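You operate a simulated robot arm through the tools that you are given. There is no shell and no other tool.

You are at the controls of a simulated two-armed robot. One attempt, no reset.

Task
Clear the plate, start the table at 25 drops and stop it early with STOP.
Fine: The cup goes on the yellow board before the table starts. One run; switch off after it. Set down upright: brass cup.

It is judged by the outcome, as a careful person would: the job done as asked, and still so three seconds after it is handed in. It fails if anything else is knocked over, pushed out of place, dropped, spilled or broken.

Robot
Two 7-joint arms with two-finger parallel grippers on one trunk that stands fixed in place. Base frame: the origin is at the foot of the trunk, x ahead of it, y to its left, z up. Units: mm, degrees, N and s.
The left shoulder is at [70, 163, 1395], the right one opposite. With the tool pointing down near the work surface each hand reaches from about 100 to 840 mm from the base axis, measured 20 degrees to its own side. Payload 3.43 kg a hand.
The TCP of each hand is the grasp point between the finger pads, 34 mm short of the fingertips. In the tool frame z runs along the fingers and y along their closing line. The gripper opens to 128 mm. The fingers are 24 mm wide and 12 mm thick; the gripper's body (48 by 130 mm) begins 96 mm behind the TCP.
Orientation is that of the tool frame in the base frame, as [roll, pitch, yaw] about the fixed x, y, z axes, in that order (R = Rz(yaw) Ry(pitch) Rx(roll)). With the fingers straight down and closing along the base's y, the tool's x points along the base's -x, its y along +y and its z along -z.

Tools
- The arms move only by the tool drive_tool. It takes "left_rows", "right_rows" or both (then of equal length, played together; a hand with none holds still); each is a list of rows, each an object (a shift or turn left out is 0, a gripper value left out holds the last) with "translation": the shift along the tool's x, y, z in cm, a list of three; "dr": the turn, a rotation vector about the tool's x, y, z in rad, a list of three; "grip": the closure in counts, from 0 (fully open) to 255 (shut). In form: [{"translation": [x, y, z], "dr": [rx, ry, rz], "grip": grip}, ...]. A call has 1 to 20 rows; each row is the pose to reach, as a shift and turn from the pose commanded when the call began, along the tool's axes at that moment. A row lasts 0.2 s, in which the tool goes at most 50 mm and 8.6 degrees; a call with a longer step from one row to the next is refused whole, and so is a gripper value outside its range. Where a pose cannot be reached the arm comes as near as it can. A force on the tool above 90 N (or 10 N above the force at the start of the call, whichever is more), or a blocked arm, ends the call early, and 0.2 s more pass. Each finger travels about 153 mm/s and halts on what it meets, pressing with about 35 N; the grip force reading is that of the motor and also rises with nothing between the fingers. The clock runs only during rows and for 0.2 s after the last one: add rows that repeat a pose to give the fingers time. The reply holds the time, the measured pose of the TCP, the force on the tool along the base axes, the opening and the grip force, in the units named above and with some noise, with the torque about the TCP (base axes, N m) and any sound that the robot's microphone picked up.
- Cameras (640 x 400 px; columns grow to the right, rows downward): "scene" is now at [116.7, -60.3, 1628.1]; the picture's right is [-0.69, -0.73, 0.00], its down [-0.39, 0.37, -0.84] and it looks along [0.61, -0.58, -0.54] (base axes); focal length 214 px, centre (320, 200). "left" rides on the left gripper at [76, 11, -160] in its tool frame; the picture's right is [-0.15, 0.99, 0.00], its down [-0.88, -0.13, -0.46] and it looks along [-0.45, -0.07, 0.89] (tool axes); focal length 234 px, centre (320, 200). "right" rides on the right gripper at [76, -11, -160] in its tool frame; the picture's right is [0.15, 0.99, 0.00], its down [-0.88, 0.13, -0.46] and it looks along [-0.45, 0.07, 0.89] (tool axes); focal length 234 px, centre (320, 200).
- capture(camera): a new picture of that camera. It takes no simulated time.
- move_column(by): slides the trunk up (or, below 0, down) by that many mm; the arms and the scene camera ride with it, the base frame stays. It gives what a move gives, with no picture.
- pan_tilt(pan, tilt): turns the head with the scene camera to pan (to the left, within 86 degrees either way) and tilt (down, from -29 to 69), counted from straight ahead of the robot. It gives what a move gives.
- point_at(camera, pixels): for up to 12 pixels [column, row] of the newest picture of that camera ("zoom" is the newest enlarged one), the place [x, y, z] in the base frame of the surface seen there, good to about 3 mm. It takes no simulated time.
- close_up(camera, box): a new picture of the part [left, top, right, bottom] of that camera's present view, enlarged. It takes no simulated time.
- finish_job(): hands the job in; it is judged then, once.

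Unless the task says otherwise, let go and move clear before handing in.

The tools are called after "Request:" as name(argument=value, ...) on one line, values as JSON. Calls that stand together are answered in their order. drive_tool: Moves the arms, as the interface text tells. Its arguments: {"type":"object","properties":{"left_rows":{"type":"array","items":{"type":"object","properties":{"translation":{"type":"array","items":{"type":"number"}},"dr":{"type":"array","items":{"type":"number"}},"grip":{"type":"number"}}}},"right_rows":{"type":"array","items":{"type":"object","properties":{"translation":{"type":"array","items":{"type":"number"}},"dr":{"type":"array","items":{"type":"number"}},"grip":{"type":"number"}}}}},"required":[]} The other tools are called the same way: move_column (by) moves the trunk up or down; pan_tilt (pan, tilt) turns the head that bears the scene camera; capture (camera) takes a picture; point_at (camera, pixels) gives the place of the surface under pixels of a picture; close_up (camera, box) takes an enlarged picture of a part of a camera's view; finish_job () hands the job in.

At the start:

```text
time: 0.0
left_ee_pos: [604.7, -93.5, 1405.2]
left_tcp_rot: [179.9, 0.0, -180.0]
left_contact_force: [0.5, 0.6, -0.2]
left_wrist_torque: [0.0, -0.04, -0.01]
left_finger_gap: 128.0
left_grip_force: 0.0
right_ee_pos: [387.4, -470.4, 1475.6]
right_tcp_rot: [-179.9, 0.0, -179.9]
right_contact_force: [-0.6, -0.7, -0.6]
right_wrist_torque: [0.04, -0.01, 0.05]
right_finger_gap: 127.8
right_grip_force: 0.1
trunk travel left (down, up): [-875.0, 65.0]
head pan, tilt (commanded): [-43.5, 32.7]
```

scene: 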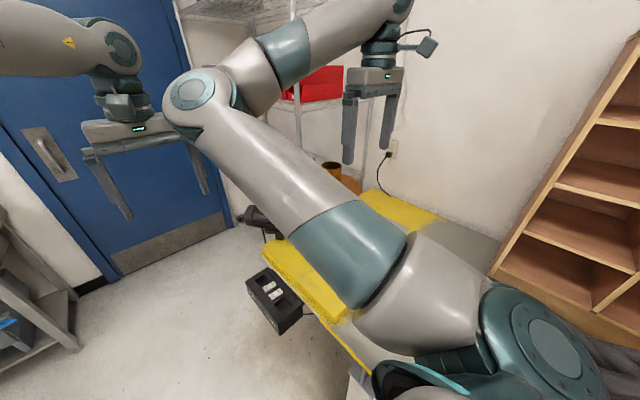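
right: 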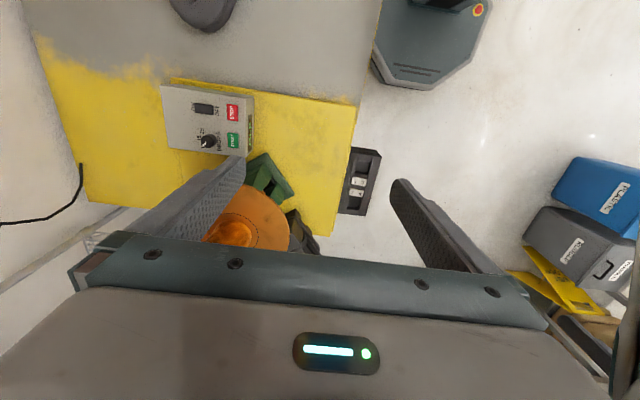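
left: 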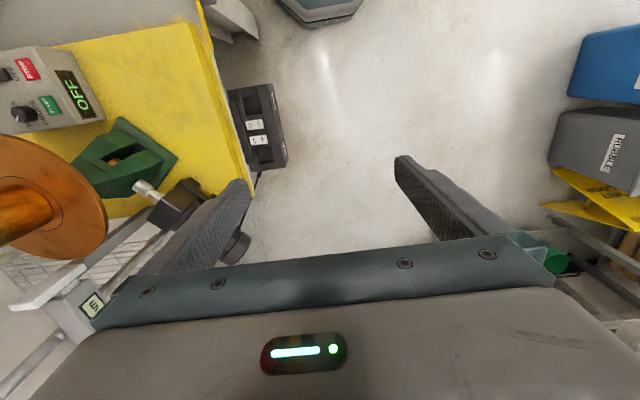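

The scene view is largely blocked by the right arm, but the left and right hand cameras show a control box with STOP/START, an orange plate, and a cup on it. I'll take enlarged pictures of these first.

Request:
close_up(camera="right", box=[140, 60, 380, 260])

Request:
close_up(camera="left", box=[0, 30, 280, 290])

Request:
close_up(camera="scene", box=[220, 140, 500, 340])

```text
2.00 times, centred on (260, 160) of right
```

zoom: 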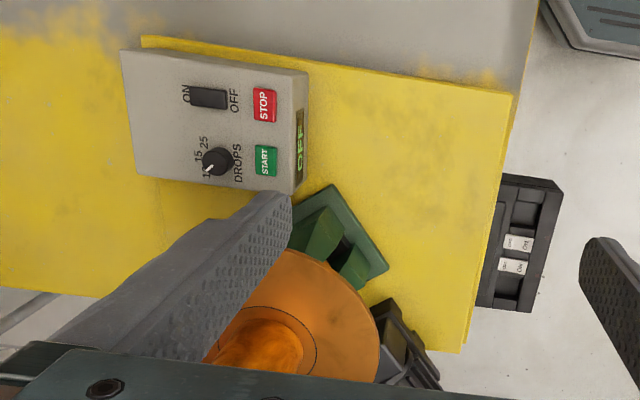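

```text
1.54 times, centred on (140, 160) of left
```

zoom: 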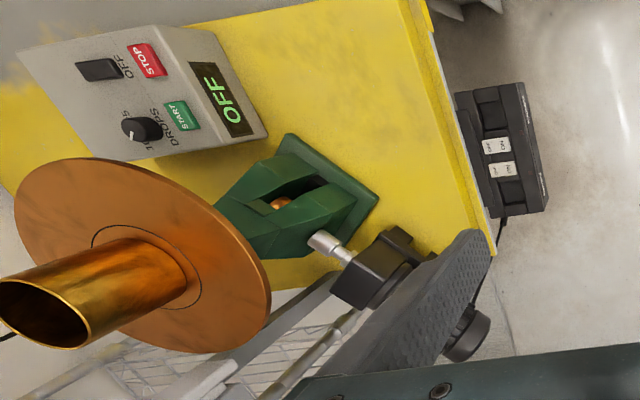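

```text
2.00 times, centred on (360, 240) of scene
```

zoom: 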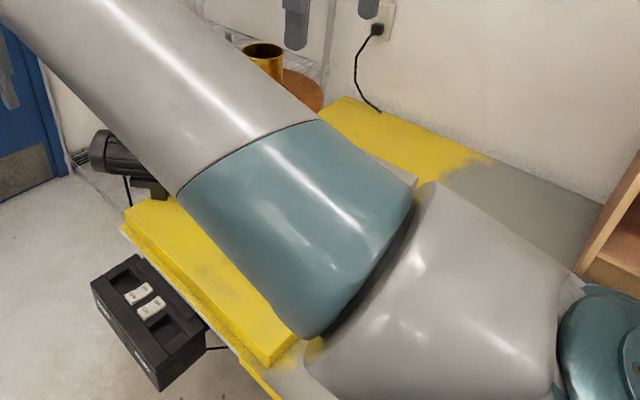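

The zoom shows a brass cup on the flow plate, a control box (power switch, DROPS dial, START, STOP, display OFF), and a black two-switch box on the bench side. I'll measure places.

Request:
close_up(camera="right", box=[140, 60, 380, 260])

Request:
point_at(camera="left", pixels=[[20, 75], [25, 68], [50, 105], [75, 95], [22, 115], [15, 150], [60, 250], [100, 185], [200, 100], [253, 125], [255, 142], [20, 230]])

Request:
point_at(camera="right", pixels=[[232, 112], [232, 141], [209, 141], [205, 108], [300, 150], [100, 100], [250, 220], [240, 235], [355, 190], [357, 181], [340, 225], [360, 100]])

```text
2.00 times, centred on (260, 160) of right
```

zoom: 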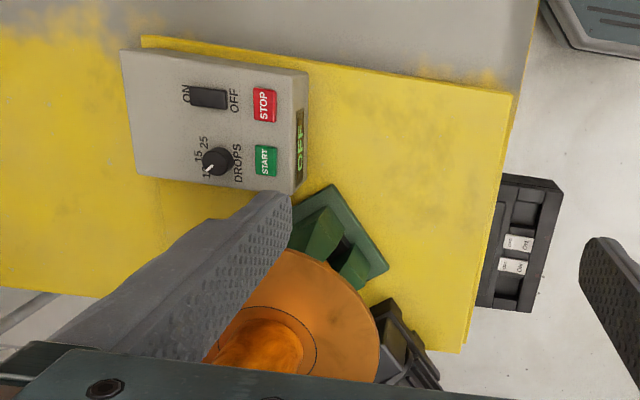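

```text
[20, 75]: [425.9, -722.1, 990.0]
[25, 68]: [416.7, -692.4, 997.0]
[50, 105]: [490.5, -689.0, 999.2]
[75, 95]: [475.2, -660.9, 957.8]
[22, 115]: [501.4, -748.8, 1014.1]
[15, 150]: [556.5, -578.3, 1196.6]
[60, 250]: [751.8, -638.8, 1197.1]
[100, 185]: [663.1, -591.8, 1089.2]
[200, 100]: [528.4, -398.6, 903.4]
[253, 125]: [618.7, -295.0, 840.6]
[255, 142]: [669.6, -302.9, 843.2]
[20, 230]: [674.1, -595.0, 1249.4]
```

```text
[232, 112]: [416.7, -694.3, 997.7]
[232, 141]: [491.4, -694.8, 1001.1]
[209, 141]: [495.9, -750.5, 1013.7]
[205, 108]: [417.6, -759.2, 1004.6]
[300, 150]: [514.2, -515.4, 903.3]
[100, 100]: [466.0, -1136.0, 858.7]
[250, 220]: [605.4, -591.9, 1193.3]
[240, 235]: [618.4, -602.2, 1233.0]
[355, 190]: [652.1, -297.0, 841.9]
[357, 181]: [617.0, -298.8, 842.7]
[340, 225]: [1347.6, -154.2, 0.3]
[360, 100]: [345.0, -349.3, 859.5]
```

Board top is near z 903, control box face near z 1000, plate near z 1197 with the cup at about (670,-610). I'll draw the right hand back to survey the setup better.

Request:
drive_tool(right_rows=[{"translation": [4, -2, 0]}, {"translation": [8, -4, 0]}, {"translation": [12, -6, 0]}, {"translation": [16, -8, 0]}])

Request:
capture(camera="right")

Request:
capture(camera="scene")

```text
time: 1.0
left_ee_pos: [602.3, -94.4, 1405.4]
left_tcp_rot: [179.9, 0.1, -179.9]
left_contact_force: [-0.4, -0.2, -0.4]
left_wrist_torque: [0.04, -0.01, -0.01]
left_finger_gap: 127.9
left_grip_force: 0.0
right_ee_pos: [222.9, -553.0, 1474.2]
right_tcp_rot: [-179.9, 0.2, -179.9]
right_contact_force: [-0.2, -0.5, -0.5]
right_wrist_torque: [0.02, -0.02, -0.04]
right_finger_gap: 128.0
right_grip_force: 0.0
trunk travel left (down, up): [-875.0, 65.0]
head pan, tilt (commanded): [-43.5, 32.7]
```

```text
taken
```

right: 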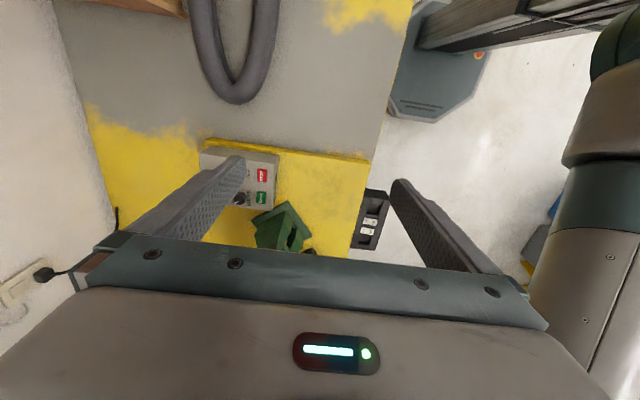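

```text
taken
```

scene: 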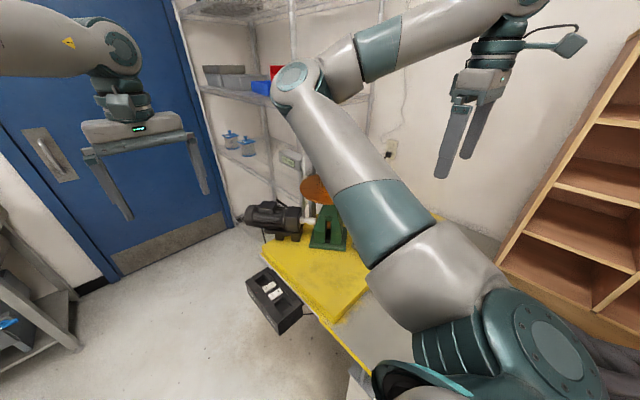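

The plate and green stand lie partly behind the right arm in the scene view. I'll put the right hand's camera over the control box so that it sees box and cup together.

Request:
drive_tool(right_rows=[{"translation": [-4, -2.2, 0]}, {"translation": [-8, -4.4, 0]}, {"translation": [-12, -6.6, 0]}, {"translation": [-16, -8.8, 0]}, {"translation": [-20, -11, 0]}, {"translation": [-24, -13.2, 0]}])

Request:
capture(camera="right")

Request:
capture(camera="scene")

```text
time: 2.4
left_ee_pos: [603.7, -94.6, 1404.8]
left_tcp_rot: [179.9, 0.0, 180.0]
left_contact_force: [0.4, 0.5, 0.5]
left_wrist_torque: [0.03, -0.01, 0.01]
left_finger_gap: 127.9
left_grip_force: 0.2
right_ee_pos: [465.2, -683.6, 1473.5]
right_tcp_rot: [179.9, 0.0, 180.0]
right_contact_force: [-0.3, 0.2, -0.6]
right_wrist_torque: [0.06, -0.02, -0.02]
right_finger_gap: 127.9
right_grip_force: 0.1
trunk travel left (down, up): [-875.0, 65.0]
head pan, tilt (commanded): [-43.5, 32.7]
```

```text
taken
```

right: 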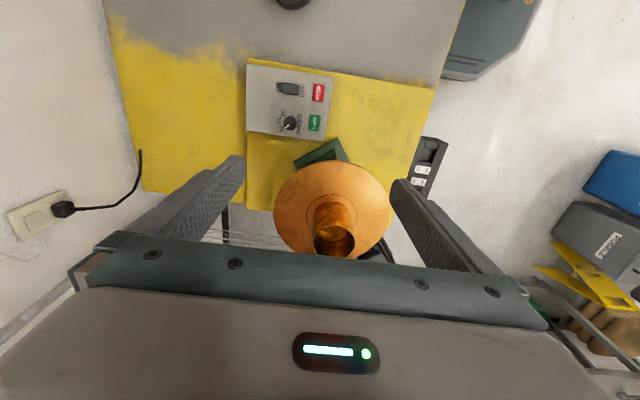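

```text
taken
```

scene: 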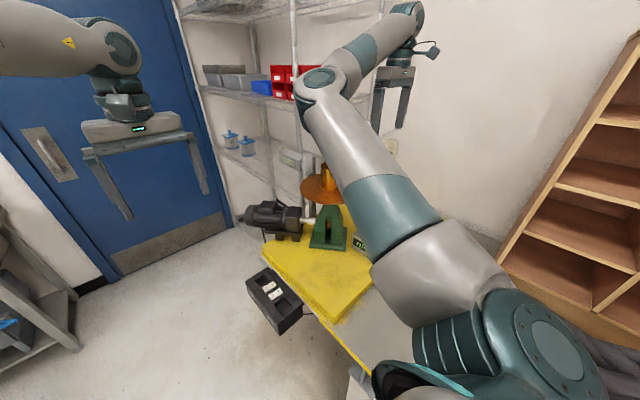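

Request:
close_up(camera="right", box=[230, 50, 350, 150])

Request:
close_up(camera="right", box=[240, 130, 450, 270])

Request:
close_up(camera="scene", box=[230, 140, 410, 340])

```text
4.00 times, centred on (290, 100) of right
```

zoom: 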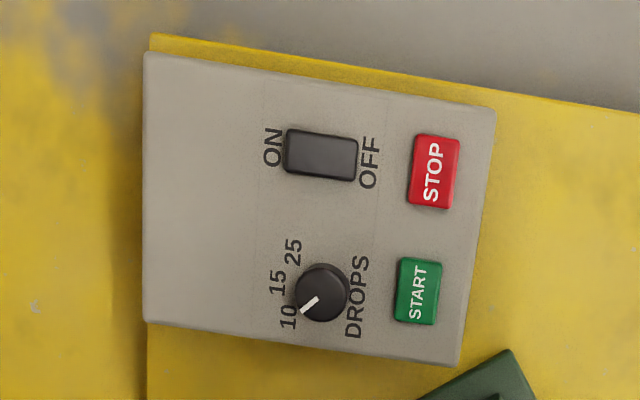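

```text
2.86 times, centred on (345, 200) of right
```

zoom: 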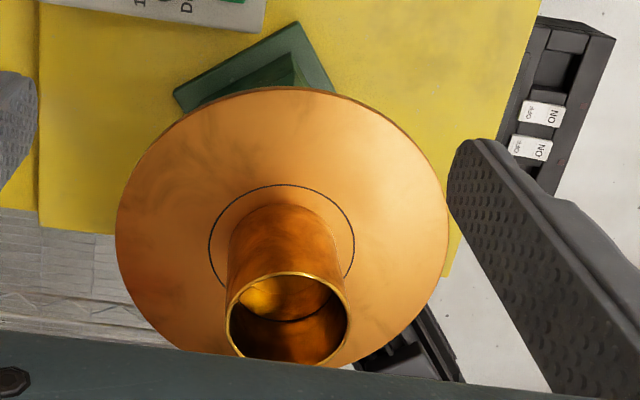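

```text
2.00 times, centred on (320, 240) of scene
```

zoom: 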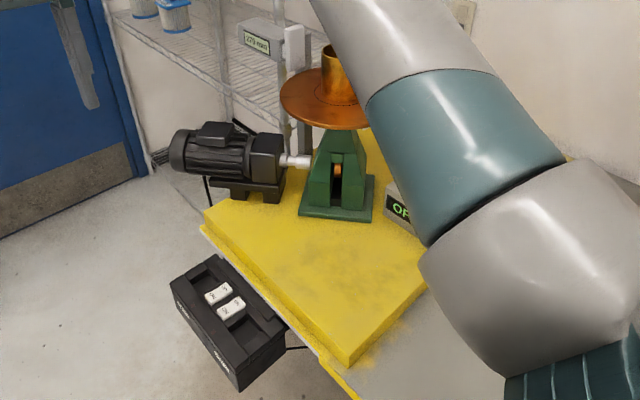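

The dial points to 10, the display reads OFF, and the cup stands at the plate's centre. I'll measure key points from the enlarged pictures.

Request:
point_at(camera="right", pixels=[[273, 200], [390, 215], [335, 165], [333, 258], [318, 205], [350, 206], [314, 235], [354, 235], [312, 220], [333, 240], [333, 249], [318, 190]])

Request:
close_up(camera="right", box=[230, 50, 350, 150])

Request:
point_at(camera="zoom", pixels=[[434, 170], [418, 290], [322, 292], [305, 305], [340, 150], [300, 150], [360, 320], [280, 360], [160, 60], [480, 120], [450, 350], [155, 310]])

```text
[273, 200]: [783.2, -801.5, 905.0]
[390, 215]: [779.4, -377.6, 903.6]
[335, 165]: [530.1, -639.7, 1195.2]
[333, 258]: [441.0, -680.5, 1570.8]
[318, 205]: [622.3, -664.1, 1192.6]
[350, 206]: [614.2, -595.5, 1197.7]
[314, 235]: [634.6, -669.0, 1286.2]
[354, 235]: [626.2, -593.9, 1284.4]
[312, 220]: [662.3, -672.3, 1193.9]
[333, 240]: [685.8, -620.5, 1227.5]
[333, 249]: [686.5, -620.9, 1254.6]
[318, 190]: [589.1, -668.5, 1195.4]
```

```text
4.00 times, centred on (290, 100) of right
```

zoom: 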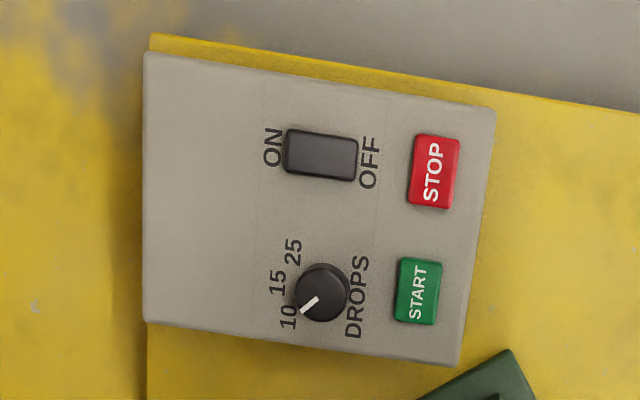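

```text
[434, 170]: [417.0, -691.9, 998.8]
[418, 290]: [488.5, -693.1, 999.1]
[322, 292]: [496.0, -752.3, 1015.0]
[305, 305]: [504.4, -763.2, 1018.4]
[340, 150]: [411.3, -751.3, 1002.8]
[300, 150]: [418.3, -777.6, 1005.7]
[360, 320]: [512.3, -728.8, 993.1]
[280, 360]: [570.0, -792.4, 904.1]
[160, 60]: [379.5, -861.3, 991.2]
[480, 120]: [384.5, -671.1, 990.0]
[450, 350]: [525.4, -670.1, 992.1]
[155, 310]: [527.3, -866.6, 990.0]
```

The panel top is flat at z≈991 with buttons at z≈999, knob top ≈1016, and cup rim ≈1285. I'll measure board edges and rim points more closely.

Request:
point_at(camera="right", pixels=[[432, 92], [420, 140], [405, 180], [340, 80], [400, 100], [370, 120], [370, 150], [395, 245], [300, 240], [255, 205], [445, 145], [421, 183]])

Request:
close_up(camera="right", box=[270, 150, 400, 265])

Request:
point_at(camera="zoom", pixels=[[198, 350], [372, 350], [285, 323], [210, 320], [360, 320], [310, 262], [238, 165], [335, 165], [30, 250], [595, 250], [320, 75], [285, 400]])

```text
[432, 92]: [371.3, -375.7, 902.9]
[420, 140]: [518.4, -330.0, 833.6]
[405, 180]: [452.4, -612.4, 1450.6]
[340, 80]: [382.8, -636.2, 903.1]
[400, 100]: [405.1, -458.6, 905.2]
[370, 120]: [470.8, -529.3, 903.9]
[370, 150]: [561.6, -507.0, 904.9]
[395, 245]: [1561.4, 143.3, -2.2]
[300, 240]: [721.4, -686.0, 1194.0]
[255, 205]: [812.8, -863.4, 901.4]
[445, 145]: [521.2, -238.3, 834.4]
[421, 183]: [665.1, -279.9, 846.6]
```

```text
3.48 times, centred on (335, 208) of right
```

zoom: 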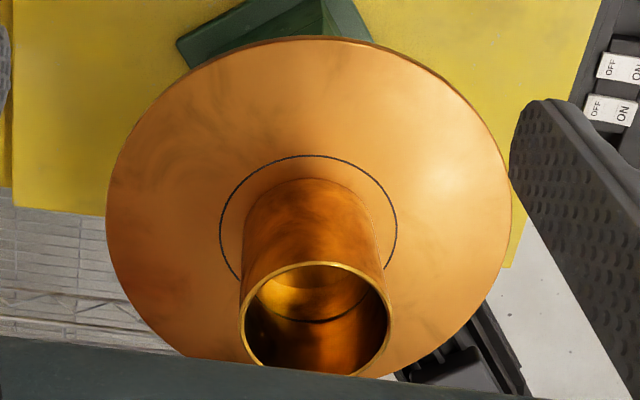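

```text
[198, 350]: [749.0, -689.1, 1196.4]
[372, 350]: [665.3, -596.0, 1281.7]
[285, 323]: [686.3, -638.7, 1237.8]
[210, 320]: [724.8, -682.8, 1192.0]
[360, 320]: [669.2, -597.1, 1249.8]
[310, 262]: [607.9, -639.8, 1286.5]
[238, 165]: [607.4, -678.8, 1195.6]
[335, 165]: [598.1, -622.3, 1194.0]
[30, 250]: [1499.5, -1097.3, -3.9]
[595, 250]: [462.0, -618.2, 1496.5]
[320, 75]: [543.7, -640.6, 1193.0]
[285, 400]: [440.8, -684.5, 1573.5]
```

The cup's rim runs from x≈608 to ≈688 and y≈-670 to -594, so its centre is near (648,-632), about 80 mm wide. I'll bring the right hand above it, still clear of the rim.

Request:
drive_tool(right_rows=[{"translation": [-4.5, 1.3, 0]}, {"translation": [-9, 2.6, 0]}, {"translation": [-13.5, 3.9, 1]}, {"translation": [-18.3, 5.2, 2]}, {"translation": [-18.3, 5.2, 5]}, {"translation": [-18.3, 5.2, 7]}, {"translation": [-18.3, 5.2, 7]}])

Request:
capture(camera="right")

Request:
capture(camera="scene")

```text
refused: row 4 steps farther than a row can; nothing moved
```

```text
taken
```

right: 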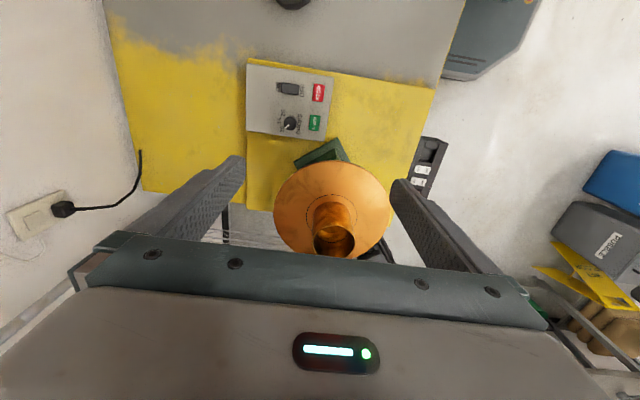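

```text
taken
```

scene: 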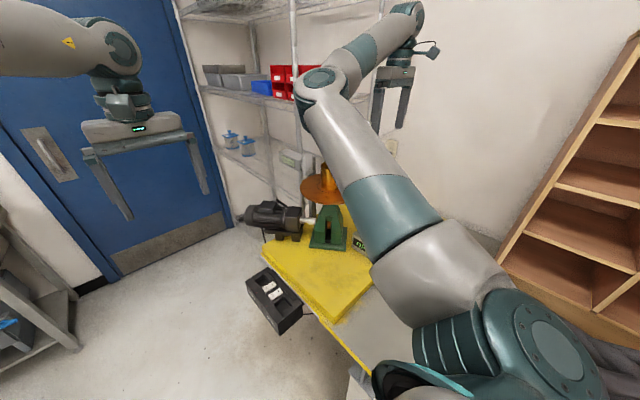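

The call was refused because one step was too long; nothing has moved. I'll repeat the approach with smaller steps.

Request:
drive_tool(right_rows=[{"translation": [-3.7, 1.0, 0]}, {"translation": [-7.4, 2.1, 0]}, {"translation": [-11.1, 3.1, 0]}, {"translation": [-14.8, 4.2, 1]}, {"translation": [-18.3, 5.2, 3]}, {"translation": [-18.3, 5.2, 5]}, {"translation": [-18.3, 5.2, 7]}, {"translation": [-18.3, 5.2, 7]}])

Request:
capture(camera="right")

Request:
capture(camera="scene")

```text
time: 4.2
left_ee_pos: [604.4, -93.4, 1404.9]
left_tcp_rot: [-180.0, 0.0, 179.9]
left_contact_force: [-0.2, 1.3, 0.4]
left_wrist_torque: [-0.01, -0.03, -0.03]
left_finger_gap: 128.1
left_grip_force: 0.0
right_ee_pos: [651.7, -631.0, 1404.2]
right_tcp_rot: [-179.9, 0.1, -179.9]
right_contact_force: [-0.4, -0.1, -0.2]
right_wrist_torque: [0.03, -0.01, 0.01]
right_finger_gap: 127.9
right_grip_force: 0.1
trunk travel left (down, up): [-875.0, 65.0]
head pan, tilt (commanded): [-43.5, 32.7]
```

```text
taken
```

right: 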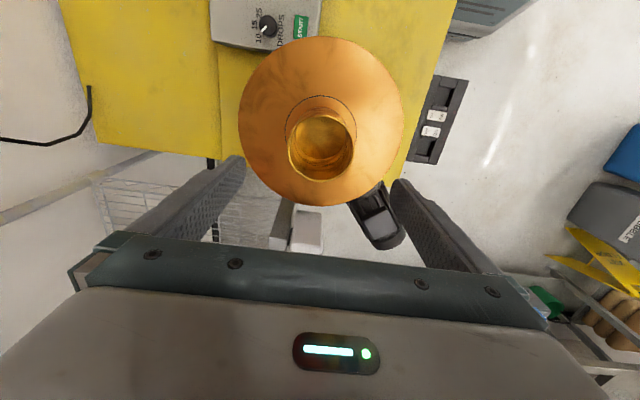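

```text
taken
```

scene: 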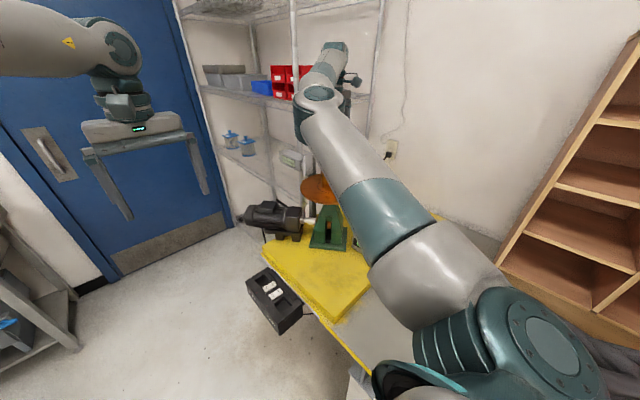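

The cup is now seen from above at (320,145). I'll check its inside, measure the rim, and locate the white post object at (305,230).

Request:
close_up(camera="right", box=[230, 30, 420, 260])

Request:
point_at(camera="right", pixels=[[288, 140], [354, 145], [322, 112], [322, 180], [320, 150], [325, 135], [305, 225], [278, 225], [375, 225], [240, 120], [404, 120], [320, 38]])

```text
1.74 times, centred on (325, 145) of right
```

zoom: 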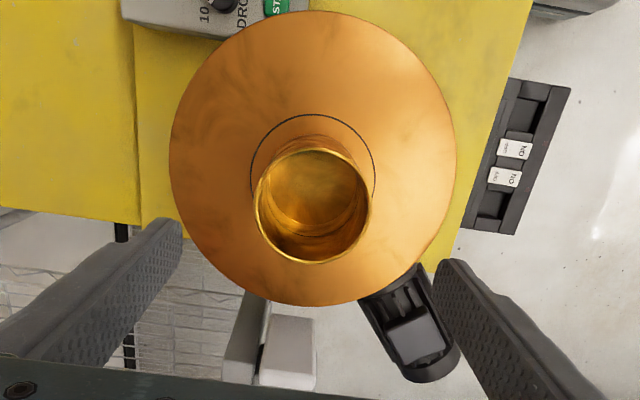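

```text
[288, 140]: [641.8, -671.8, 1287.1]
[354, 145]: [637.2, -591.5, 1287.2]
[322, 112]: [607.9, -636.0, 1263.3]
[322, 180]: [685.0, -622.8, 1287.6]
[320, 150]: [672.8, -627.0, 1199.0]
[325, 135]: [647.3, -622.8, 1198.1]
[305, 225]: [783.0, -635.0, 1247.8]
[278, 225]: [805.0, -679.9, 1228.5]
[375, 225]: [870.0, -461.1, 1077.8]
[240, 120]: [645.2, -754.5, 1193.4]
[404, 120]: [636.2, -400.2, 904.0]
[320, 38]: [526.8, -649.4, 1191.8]
```

The cup is empty (surface inside at z≈1198) and centred at about (647,-632), so the hand is almost centred. I'll lower the open fingers around it to TCP z≈1245.

Request:
drive_tool(right_rows=[{"translation": [0.4, -0.05, 4]}, {"translation": [0.4, -0.05, 8]}, {"translation": [0.4, -0.05, 12]}, {"translation": [0.4, -0.05, 15.7]}, {"translation": [0.4, -0.05, 15.7]}])

Request:
capture(camera="right")

```text
time: 5.4
left_ee_pos: [604.7, -92.8, 1405.2]
left_tcp_rot: [180.0, 0.0, 180.0]
left_contact_force: [-0.6, 0.2, 0.6]
left_wrist_torque: [-0.01, -0.01, -0.03]
left_finger_gap: 128.0
left_grip_force: 0.0
right_ee_pos: [643.3, -630.5, 1248.8]
right_tcp_rot: [-180.0, 0.0, -179.8]
right_contact_force: [0.2, -0.7, 0.2]
right_wrist_torque: [-0.01, 0.01, 0.0]
right_finger_gap: 128.1
right_grip_force: 0.1
trunk travel left (down, up): [-875.0, 65.0]
head pan, tilt (commanded): [-43.5, 32.7]
```

```text
taken
```

right: 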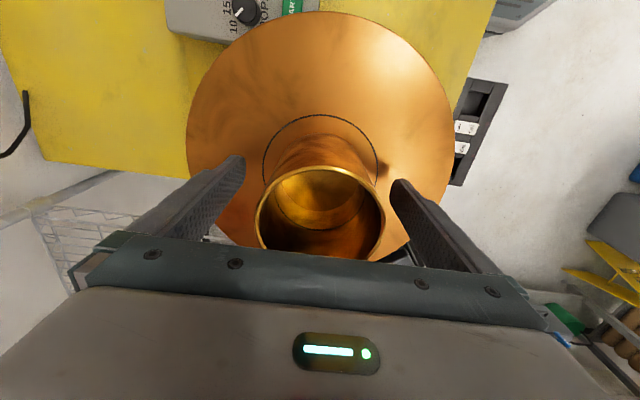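

The cup sits between the fingers (rim between columns 257 and 384) with even gaps. I'll close on it.

Request:
drive_tool(right_rows=[{"grip": 60}, {"grip": 110}, {"grip": 160}, {"grip": 200}, {"grip": 200}])

Request:
capture(camera="right")

```text
time: 6.6
left_ee_pos: [604.1, -91.7, 1406.2]
left_tcp_rot: [180.0, 0.0, -180.0]
left_contact_force: [-0.7, -0.4, 0.2]
left_wrist_torque: [-0.02, 0.0, 0.01]
left_finger_gap: 127.9
left_grip_force: 0.1
right_ee_pos: [644.7, -631.3, 1249.0]
right_tcp_rot: [-179.9, 0.0, -179.9]
right_contact_force: [-1.0, 1.1, -0.4]
right_wrist_torque: [0.29, -0.02, 0.04]
right_finger_gap: 81.6
right_grip_force: 34.9
trunk travel left (down, up): [-875.0, 65.0]
head pan, tilt (commanded): [-43.5, 32.7]
```

```text
taken
```

right: 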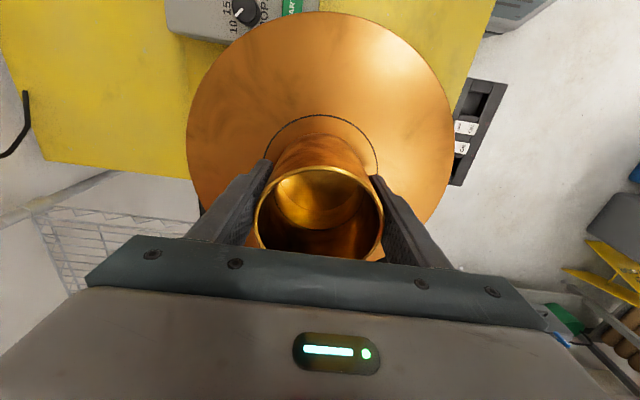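

The fingers hold the cup at 81.6 mm with 35 N. I'll lift it straight up and look whether anything stays behind on the plate.

Request:
drive_tool(right_rows=[{"translation": [0, 0, -1]}, {"translation": [0, 0, -3]}, {"translation": [0, 0, -6]}, {"translation": [0, 0, -10]}, {"translation": [0, 0, -13]}, {"translation": [0, 0, -13]}])

Request:
capture(camera="right")

Request:
capture(camera="scene")

Request:
capture(camera="left")

```text
time: 8.0
left_ee_pos: [604.7, -93.4, 1403.9]
left_tcp_rot: [179.9, 0.0, 180.0]
left_contact_force: [-0.4, -0.7, -0.8]
left_wrist_torque: [-0.01, 0.04, 0.0]
left_finger_gap: 128.2
left_grip_force: 0.2
right_ee_pos: [645.5, -631.1, 1377.5]
right_tcp_rot: [-179.8, -0.1, -179.9]
right_contact_force: [-0.1, 0.0, -6.1]
right_wrist_torque: [-0.01, 0.04, 0.0]
right_finger_gap: 81.9
right_grip_force: 35.2
trunk travel left (down, up): [-875.0, 65.0]
head pan, tilt (commanded): [-43.5, 32.7]
```

```text
taken
```

right: 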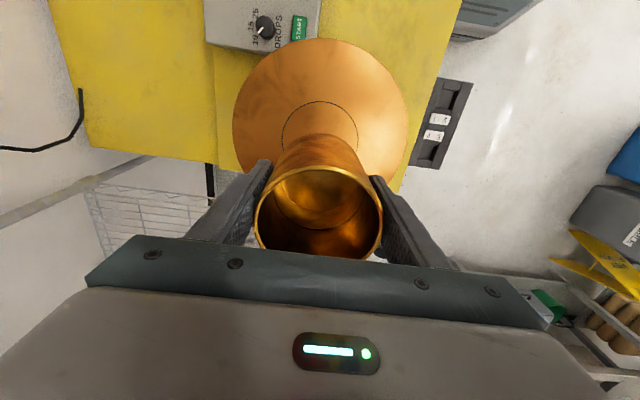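

```text
taken
```

scene: 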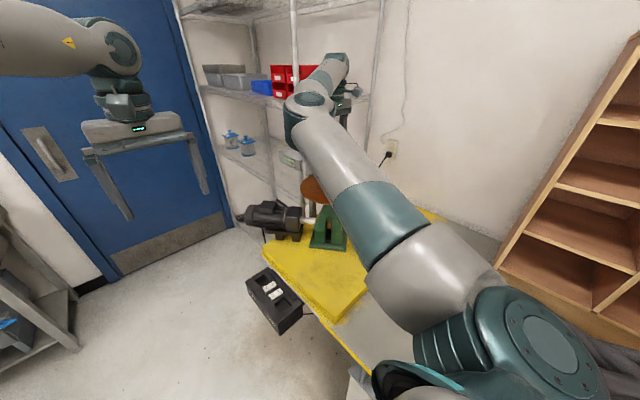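

```text
taken
```

left: 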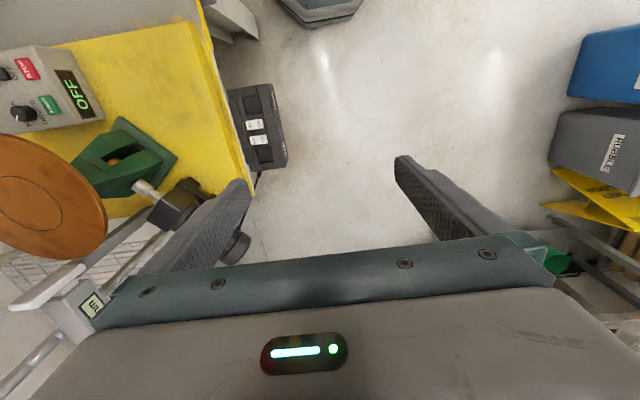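

The plate is clear, and the cup (about 6 N) is held upright. Before lowering it I'll map the free area of the board from the left camera.

Request:
point_at(camera="left", pixels=[[118, 120], [175, 155], [80, 158], [200, 35], [212, 80], [225, 125], [240, 180], [130, 80], [150, 100], [120, 60], [95, 60], [140, 190]])

Request:
close_up(camera="left", box=[0, 20, 290, 200])

```text
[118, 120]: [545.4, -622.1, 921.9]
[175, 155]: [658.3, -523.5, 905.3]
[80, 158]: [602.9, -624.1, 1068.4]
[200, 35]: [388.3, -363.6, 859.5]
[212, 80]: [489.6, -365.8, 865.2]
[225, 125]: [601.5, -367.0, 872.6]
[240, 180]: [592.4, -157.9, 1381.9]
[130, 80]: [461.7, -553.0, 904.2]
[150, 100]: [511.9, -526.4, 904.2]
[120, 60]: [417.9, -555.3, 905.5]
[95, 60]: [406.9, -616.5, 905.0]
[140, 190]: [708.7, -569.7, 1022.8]
```

```text
2.21 times, centred on (145, 110) of left
```

zoom: 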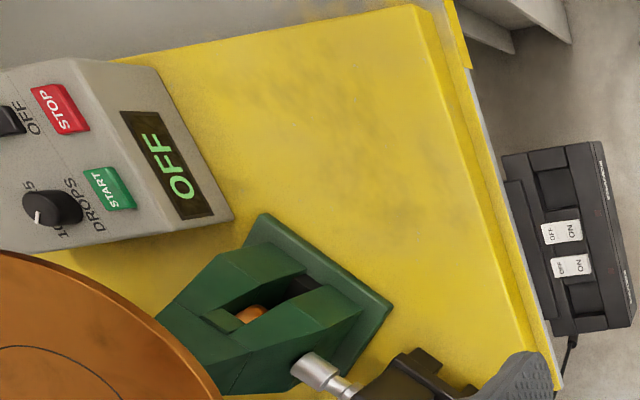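

The board is free around (475,-475), with the board edge at y≈-370 and the stand's foot beginning near x 545, y -622. I'll carry the cup there at height first and check the elbow's position.

Request:
drive_tool(right_rows=[{"translation": [3, 2.8, 0]}, {"translation": [6, 5.6, 0]}, {"translation": [9, 8.4, 0]}, {"translation": [12, 11.2, 0]}, {"translation": [15, 14, 0]}, {"translation": [17, 15.6, 0]}, {"translation": [17, 15.6, 0]}])

Request:
capture(camera="right")

Request:
capture(camera="scene")

Request:
capture(camera="left")

```text
time: 9.6
left_ee_pos: [605.2, -94.2, 1404.4]
left_tcp_rot: [179.9, 0.0, 179.9]
left_contact_force: [0.0, 0.0, 0.2]
left_wrist_torque: [0.0, 0.02, -0.02]
left_finger_gap: 127.9
left_grip_force: 0.2
right_ee_pos: [476.2, -475.8, 1377.8]
right_tcp_rot: [179.9, 0.0, -179.9]
right_contact_force: [0.9, -0.2, -7.0]
right_wrist_torque: [0.01, 0.04, -0.01]
right_finger_gap: 82.0
right_grip_force: 34.9
trunk travel left (down, up): [-875.0, 65.0]
head pan, tilt (commanded): [-43.5, 32.7]
```

```text
taken
```

right: 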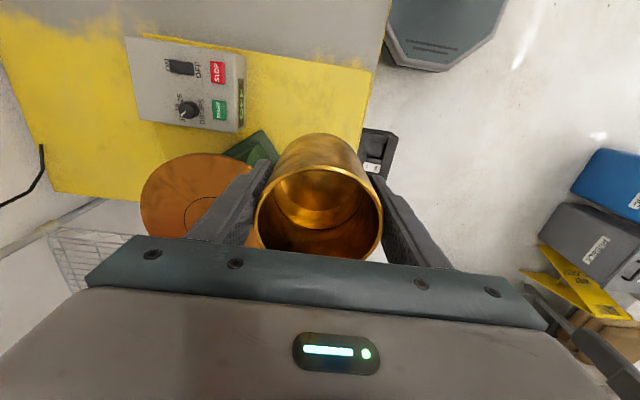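

```text
taken
```

scene: 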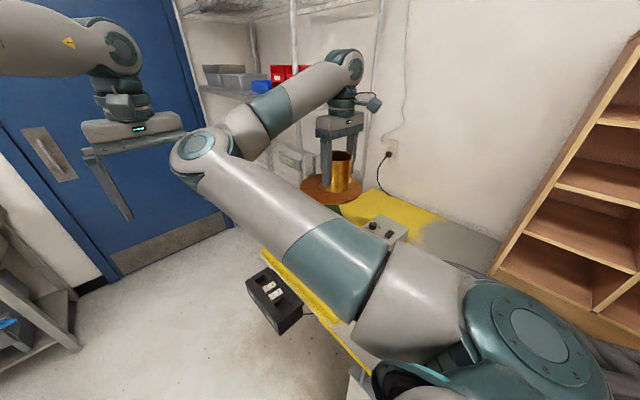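

```text
taken
```

left: 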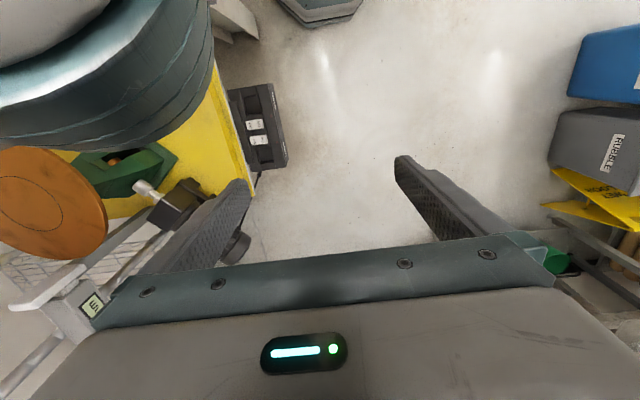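

The right elbow now bulges to the inner side, at scene pixel (200,150), near the left arm. I'll measure the arm's points before lowering.

Request:
point_at(camera="scene", pixels=[[200, 150], [180, 180], [240, 200], [300, 220], [350, 270], [400, 300], [340, 70], [280, 110], [340, 170], [320, 190], [130, 110], [60, 50]])

```text
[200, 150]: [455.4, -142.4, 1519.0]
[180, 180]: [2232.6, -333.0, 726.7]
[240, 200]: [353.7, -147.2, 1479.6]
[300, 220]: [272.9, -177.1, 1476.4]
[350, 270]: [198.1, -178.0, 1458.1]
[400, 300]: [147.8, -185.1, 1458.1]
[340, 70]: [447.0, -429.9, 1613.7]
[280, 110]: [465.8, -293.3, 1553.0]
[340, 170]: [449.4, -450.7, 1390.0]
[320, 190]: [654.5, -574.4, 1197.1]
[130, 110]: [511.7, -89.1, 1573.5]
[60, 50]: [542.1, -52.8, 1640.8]
```

The right elbow tip is at about (455,-142,1519), close to the left hand. I'll look to the left side to find free room for shifting the left arm away.

Request:
pan_tilt(pan=20, tilt=30)

Request:
capture(camera="scene")

```text
time: 10.9
left_ee_pos: [604.0, -94.0, 1405.4]
left_tcp_rot: [-180.0, 0.0, 180.0]
left_contact_force: [-0.3, -0.8, 0.3]
left_wrist_torque: [0.02, -0.03, -0.02]
left_finger_gap: 128.2
left_grip_force: 0.0
right_ee_pos: [476.5, -474.2, 1377.7]
right_tcp_rot: [-179.9, 0.1, -179.9]
right_contact_force: [-0.9, -0.5, -5.9]
right_wrist_torque: [-0.01, 0.03, 0.01]
right_finger_gap: 81.8
right_grip_force: 35.0
trunk travel left (down, up): [-875.0, 65.0]
head pan, tilt (commanded): [20.0, 30.0]
```

```text
taken
```

scene: 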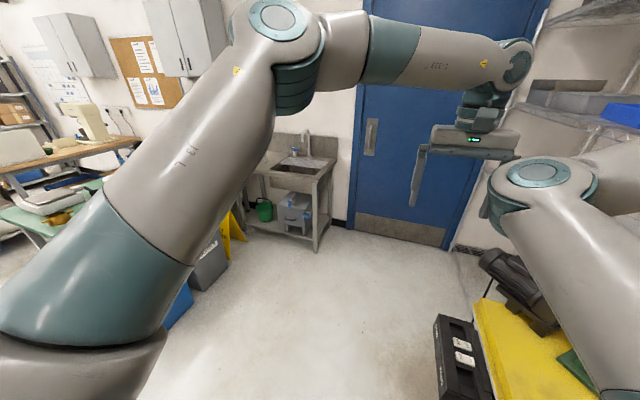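

The left side is open floor, so I'll draw the left hand about 250 mm to the left and 100 mm back.

Request:
drive_tool(left_rows=[{"translation": [1.7, 4.1, 0]}, {"translation": [3.4, 8.2, 0]}, {"translation": [5.1, 12.3, 0]}, {"translation": [6.8, 16.4, 0]}, {"translation": [8.5, 20.5, 0]}, {"translation": [10.2, 24.6, 0]}])

Request:
pan_tilt(pan=-40, tilt=36)

Request:
capture(camera="scene")

```text
time: 12.3
left_ee_pos: [501.6, 153.4, 1404.7]
left_tcp_rot: [-179.8, 0.0, -179.9]
left_contact_force: [-0.3, -0.5, 0.3]
left_wrist_torque: [-0.05, -0.03, 0.04]
left_finger_gap: 128.3
left_grip_force: 0.0
right_ee_pos: [476.5, -471.0, 1378.8]
right_tcp_rot: [-179.9, 0.0, 180.0]
right_contact_force: [-0.2, 0.6, -6.1]
right_wrist_torque: [0.01, 0.04, -0.01]
right_finger_gap: 81.8
right_grip_force: 34.8
trunk travel left (down, up): [-875.0, 65.0]
head pan, tilt (commanded): [20.0, 30.0]
```

```text
time: 13.6
left_ee_pos: [502.4, 150.5, 1404.4]
left_tcp_rot: [-180.0, 0.0, -179.9]
left_contact_force: [-0.4, -0.3, -0.3]
left_wrist_torque: [-0.01, -0.03, 0.01]
left_finger_gap: 128.2
left_grip_force: 0.1
right_ee_pos: [476.3, -473.0, 1378.5]
right_tcp_rot: [-179.8, 0.0, -180.0]
right_contact_force: [0.8, 0.6, -5.8]
right_wrist_torque: [0.02, 0.01, 0.02]
right_finger_gap: 81.7
right_grip_force: 35.1
trunk travel left (down, up): [-875.0, 65.0]
head pan, tilt (commanded): [-40.0, 36.0]
```

```text
taken
```

scene: 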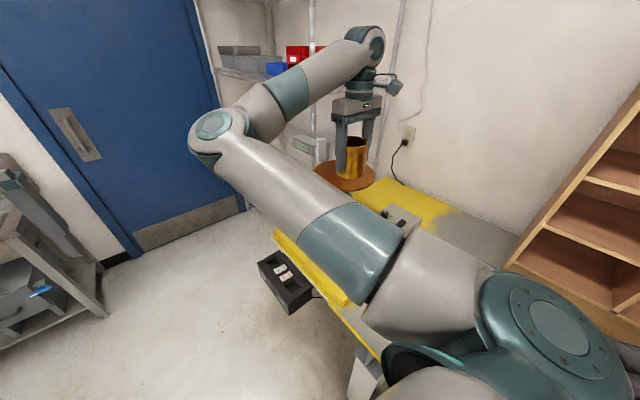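

The left arm is clear. I'll lower the cup by 20 cm and look again at the arm's shape.

Request:
drive_tool(right_rows=[{"translation": [0, 0, 4]}, {"translation": [0, 0, 8]}, {"translation": [0, 0, 12]}, {"translation": [0, 0, 16]}, {"translation": [0, 0, 20]}, {"translation": [0, 0, 20]}])

Request:
capture(camera="scene")

Request:
capture(camera="right")

Request:
capture(camera="left")

```text
time: 15.0
left_ee_pos: [502.2, 150.5, 1405.2]
left_tcp_rot: [180.0, 0.0, 179.9]
left_contact_force: [-1.0, -0.5, -0.5]
left_wrist_torque: [-0.09, -0.04, -0.03]
left_finger_gap: 128.0
left_grip_force: 0.1
right_ee_pos: [475.1, -475.3, 1178.1]
right_tcp_rot: [-179.8, 0.0, -179.9]
right_contact_force: [0.1, -0.6, -5.4]
right_wrist_torque: [0.01, 0.02, 0.0]
right_finger_gap: 81.8
right_grip_force: 34.8
trunk travel left (down, up): [-875.0, 65.0]
head pan, tilt (commanded): [-40.0, 36.0]
```

```text
taken
```

scene: 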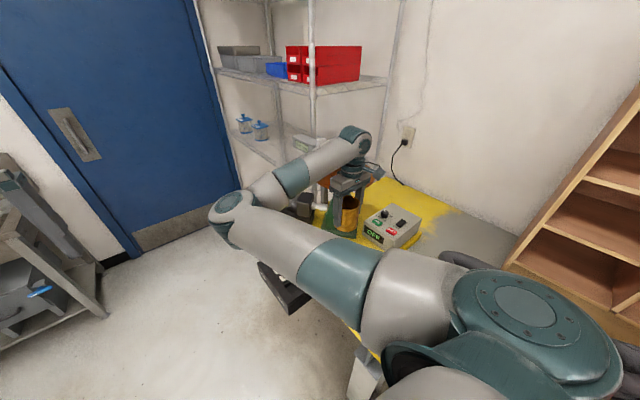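

```text
taken
```

right: 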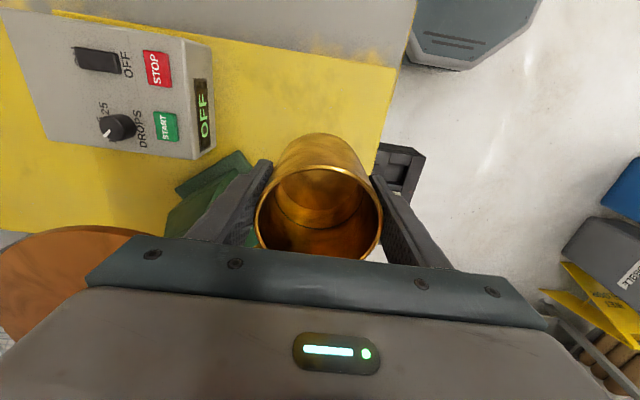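

```text
taken
```

left: 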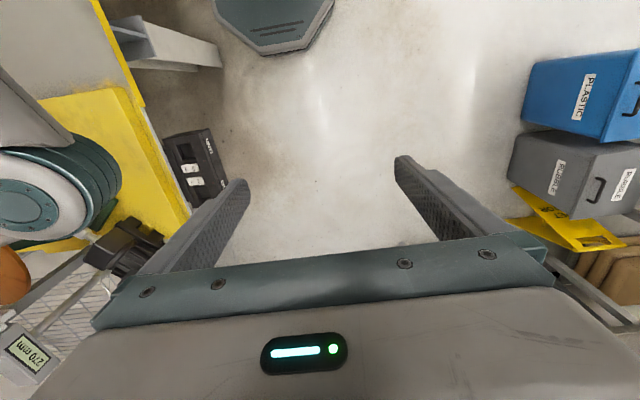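

The elbow has dropped with the hand but still looks high. I'll measure the elbow, forearm and plate clearances before going lower.

Request:
point_at(camera="scene", pixels=[[230, 205], [225, 225], [270, 190], [310, 175], [355, 140], [345, 180], [345, 230], [300, 245], [352, 195], [315, 205], [240, 235], [385, 225]])

Request:
close_up(camera="scene", box=[240, 110, 440, 270])

```text
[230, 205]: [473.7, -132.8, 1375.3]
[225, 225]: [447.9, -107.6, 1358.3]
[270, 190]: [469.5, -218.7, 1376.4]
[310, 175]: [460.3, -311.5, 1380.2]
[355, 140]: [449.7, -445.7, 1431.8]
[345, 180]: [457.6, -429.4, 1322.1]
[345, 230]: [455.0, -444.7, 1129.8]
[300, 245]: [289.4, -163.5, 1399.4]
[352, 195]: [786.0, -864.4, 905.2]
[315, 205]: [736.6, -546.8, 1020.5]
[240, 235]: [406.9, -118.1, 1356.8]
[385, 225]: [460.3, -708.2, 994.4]
```

```text
2.50 times, centred on (340, 190) of scene
```

zoom: 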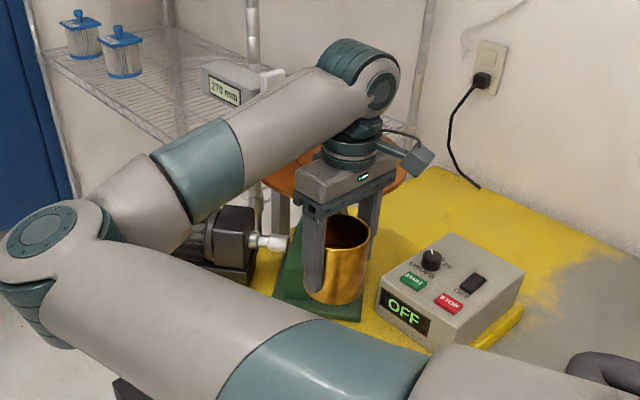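

Everything stays well clear of the plate and bench, so I'll go on lowering until the cup is about 40 mm above the board.

Request:
drive_tool(right_rows=[{"translation": [0, 0, 4]}, {"translation": [0, 0, 8]}, {"translation": [0, 0, 12]}, {"translation": [0, 0, 16]}, {"translation": [0, 0, 18]}, {"translation": [0, 0, 18]}])

Request:
capture(camera="scene")

Request:
capture(camera="right")

```text
time: 16.4
left_ee_pos: [501.4, 150.8, 1405.8]
left_tcp_rot: [-179.9, 0.1, 180.0]
left_contact_force: [0.1, -0.9, 0.0]
left_wrist_torque: [0.01, 0.01, 0.01]
left_finger_gap: 127.9
left_grip_force: 0.1
right_ee_pos: [476.4, -475.1, 999.2]
right_tcp_rot: [-179.9, 0.0, -179.9]
right_contact_force: [0.1, -0.3, -5.8]
right_wrist_torque: [0.01, 0.03, -0.01]
right_finger_gap: 82.0
right_grip_force: 35.0
trunk travel left (down, up): [-875.0, 65.0]
head pan, tilt (commanded): [-40.0, 36.0]
```

```text
taken
```

scene: 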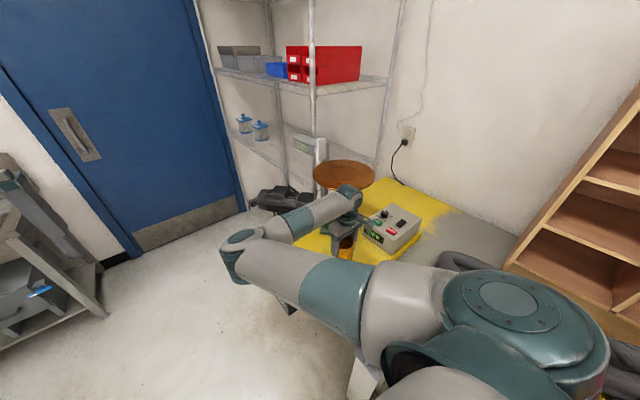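

```text
taken
```

right: 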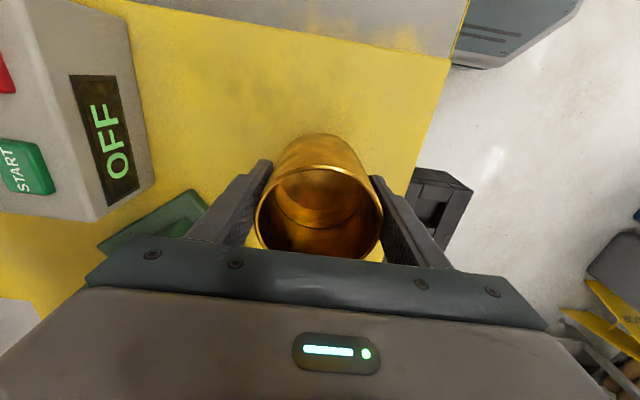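

The cup bottom should be about 40 mm above the board. I'll lower 37 mm and then feel for contact in small steps.

Request:
drive_tool(right_rows=[{"translation": [0, 0, 1.5]}, {"translation": [0, 0, 3]}, {"translation": [0, 0, 3.7]}, {"translation": [0, 0, 3.7]}])

Request:
drive_tool(right_rows=[{"translation": [0, 0, 0.2]}, {"translation": [0, 0, 0.3]}, {"translation": [0, 0, 0.3]}])

```text
time: 17.4
left_ee_pos: [502.2, 151.0, 1404.7]
left_tcp_rot: [180.0, 0.1, 179.9]
left_contact_force: [0.3, -0.6, -0.5]
left_wrist_torque: [0.0, 0.03, -0.01]
left_finger_gap: 128.3
left_grip_force: 0.0
right_ee_pos: [476.4, -475.8, 963.2]
right_tcp_rot: [-179.9, 0.1, 180.0]
right_contact_force: [0.0, -0.4, -6.2]
right_wrist_torque: [0.02, 0.04, -0.01]
right_finger_gap: 81.9
right_grip_force: 35.4
trunk travel left (down, up): [-875.0, 65.0]
head pan, tilt (commanded): [-40.0, 36.0]
```

```text
time: 18.2
left_ee_pos: [499.8, 152.8, 1405.7]
left_tcp_rot: [-179.9, 0.1, 180.0]
left_contact_force: [0.2, 0.1, -0.5]
left_wrist_torque: [0.0, 0.02, 0.01]
left_finger_gap: 127.7
left_grip_force: 0.0
right_ee_pos: [475.8, -474.7, 960.4]
right_tcp_rot: [-179.7, 0.2, -180.0]
right_contact_force: [0.1, -1.0, 9.8]
right_wrist_torque: [0.52, 0.04, -0.05]
right_finger_gap: 81.7
right_grip_force: 34.9
trunk travel left (down, up): [-875.0, 65.0]
head pan, tilt (commanded): [-40.0, 36.0]
```

The force turned to +9.8 N upward, so the cup rests on the board. I'll open the fingers and check that it stands.

Request:
drive_tool(right_rows=[{"grip": 90}, {"grip": 70}, {"grip": 30}, {"grip": 0}, {"grip": 0}])

Request:
capture(camera="right")

```text
time: 19.4
left_ee_pos: [501.9, 150.6, 1406.4]
left_tcp_rot: [180.0, 0.0, 180.0]
left_contact_force: [-0.2, -0.4, 0.8]
left_wrist_torque: [-0.03, -0.01, 0.0]
left_finger_gap: 128.0
left_grip_force: 0.1
right_ee_pos: [475.9, -474.9, 960.2]
right_tcp_rot: [-179.9, -0.1, -180.0]
right_contact_force: [1.1, -0.2, -0.2]
right_wrist_torque: [0.02, -0.01, 0.02]
right_finger_gap: 128.1
right_grip_force: 0.0
trunk travel left (down, up): [-875.0, 65.0]
head pan, tilt (commanded): [-40.0, 36.0]
```

```text
taken
```

right: 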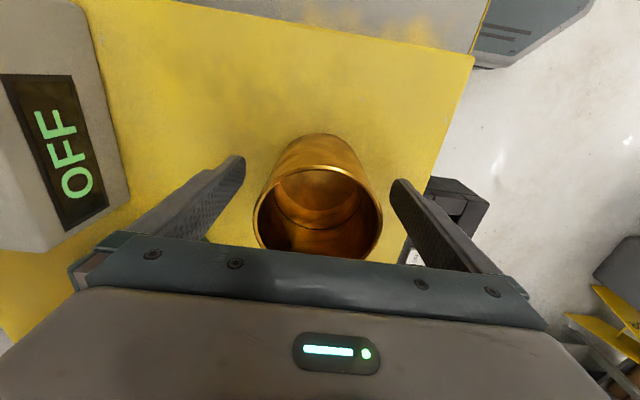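

The cup stands free and upright on the board. I'll lift the hand straight up clear of it.

Request:
drive_tool(right_rows=[{"translation": [0, 0, -2]}, {"translation": [0, 0, -5]}, {"translation": [0, 0, -9]}, {"translation": [0, 0, -13]}, {"translation": [0, 0, -17]}, {"translation": [0, 0, -21]}, {"translation": [0, 0, -21]}])

Request:
capture(camera="right")

Request:
capture(camera="scene")

```text
time: 21.0
left_ee_pos: [500.8, 151.0, 1404.6]
left_tcp_rot: [-180.0, -0.1, 180.0]
left_contact_force: [0.2, 0.7, 0.2]
left_wrist_torque: [0.0, -0.01, -0.02]
left_finger_gap: 127.9
left_grip_force: 0.0
right_ee_pos: [475.5, -472.6, 1166.7]
right_tcp_rot: [-179.9, 0.0, 179.9]
right_contact_force: [0.1, 0.3, -0.4]
right_wrist_torque: [0.01, 0.01, -0.01]
right_finger_gap: 128.1
right_grip_force: 0.0
trunk travel left (down, up): [-875.0, 65.0]
head pan, tilt (commanded): [-40.0, 36.0]
```

```text
taken
```

right: 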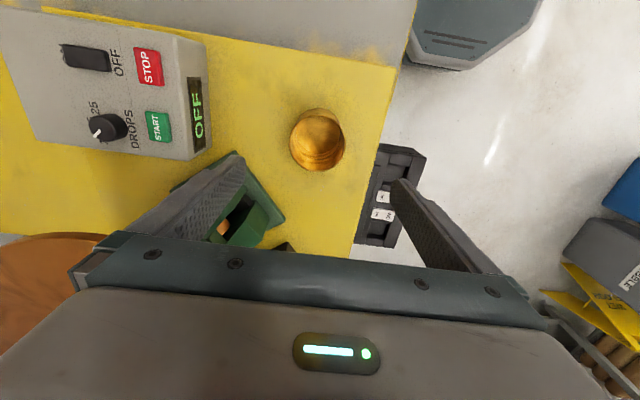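

```text
taken
```

scene: 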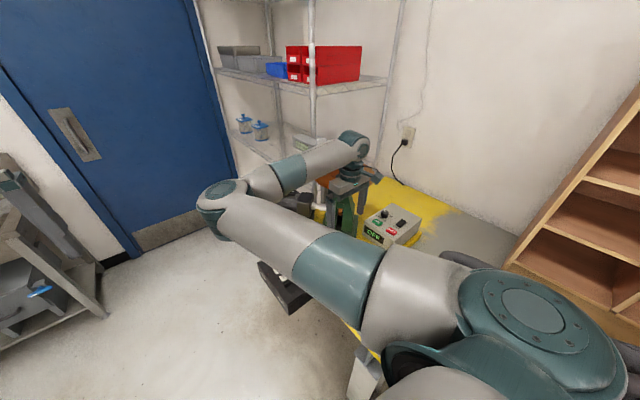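

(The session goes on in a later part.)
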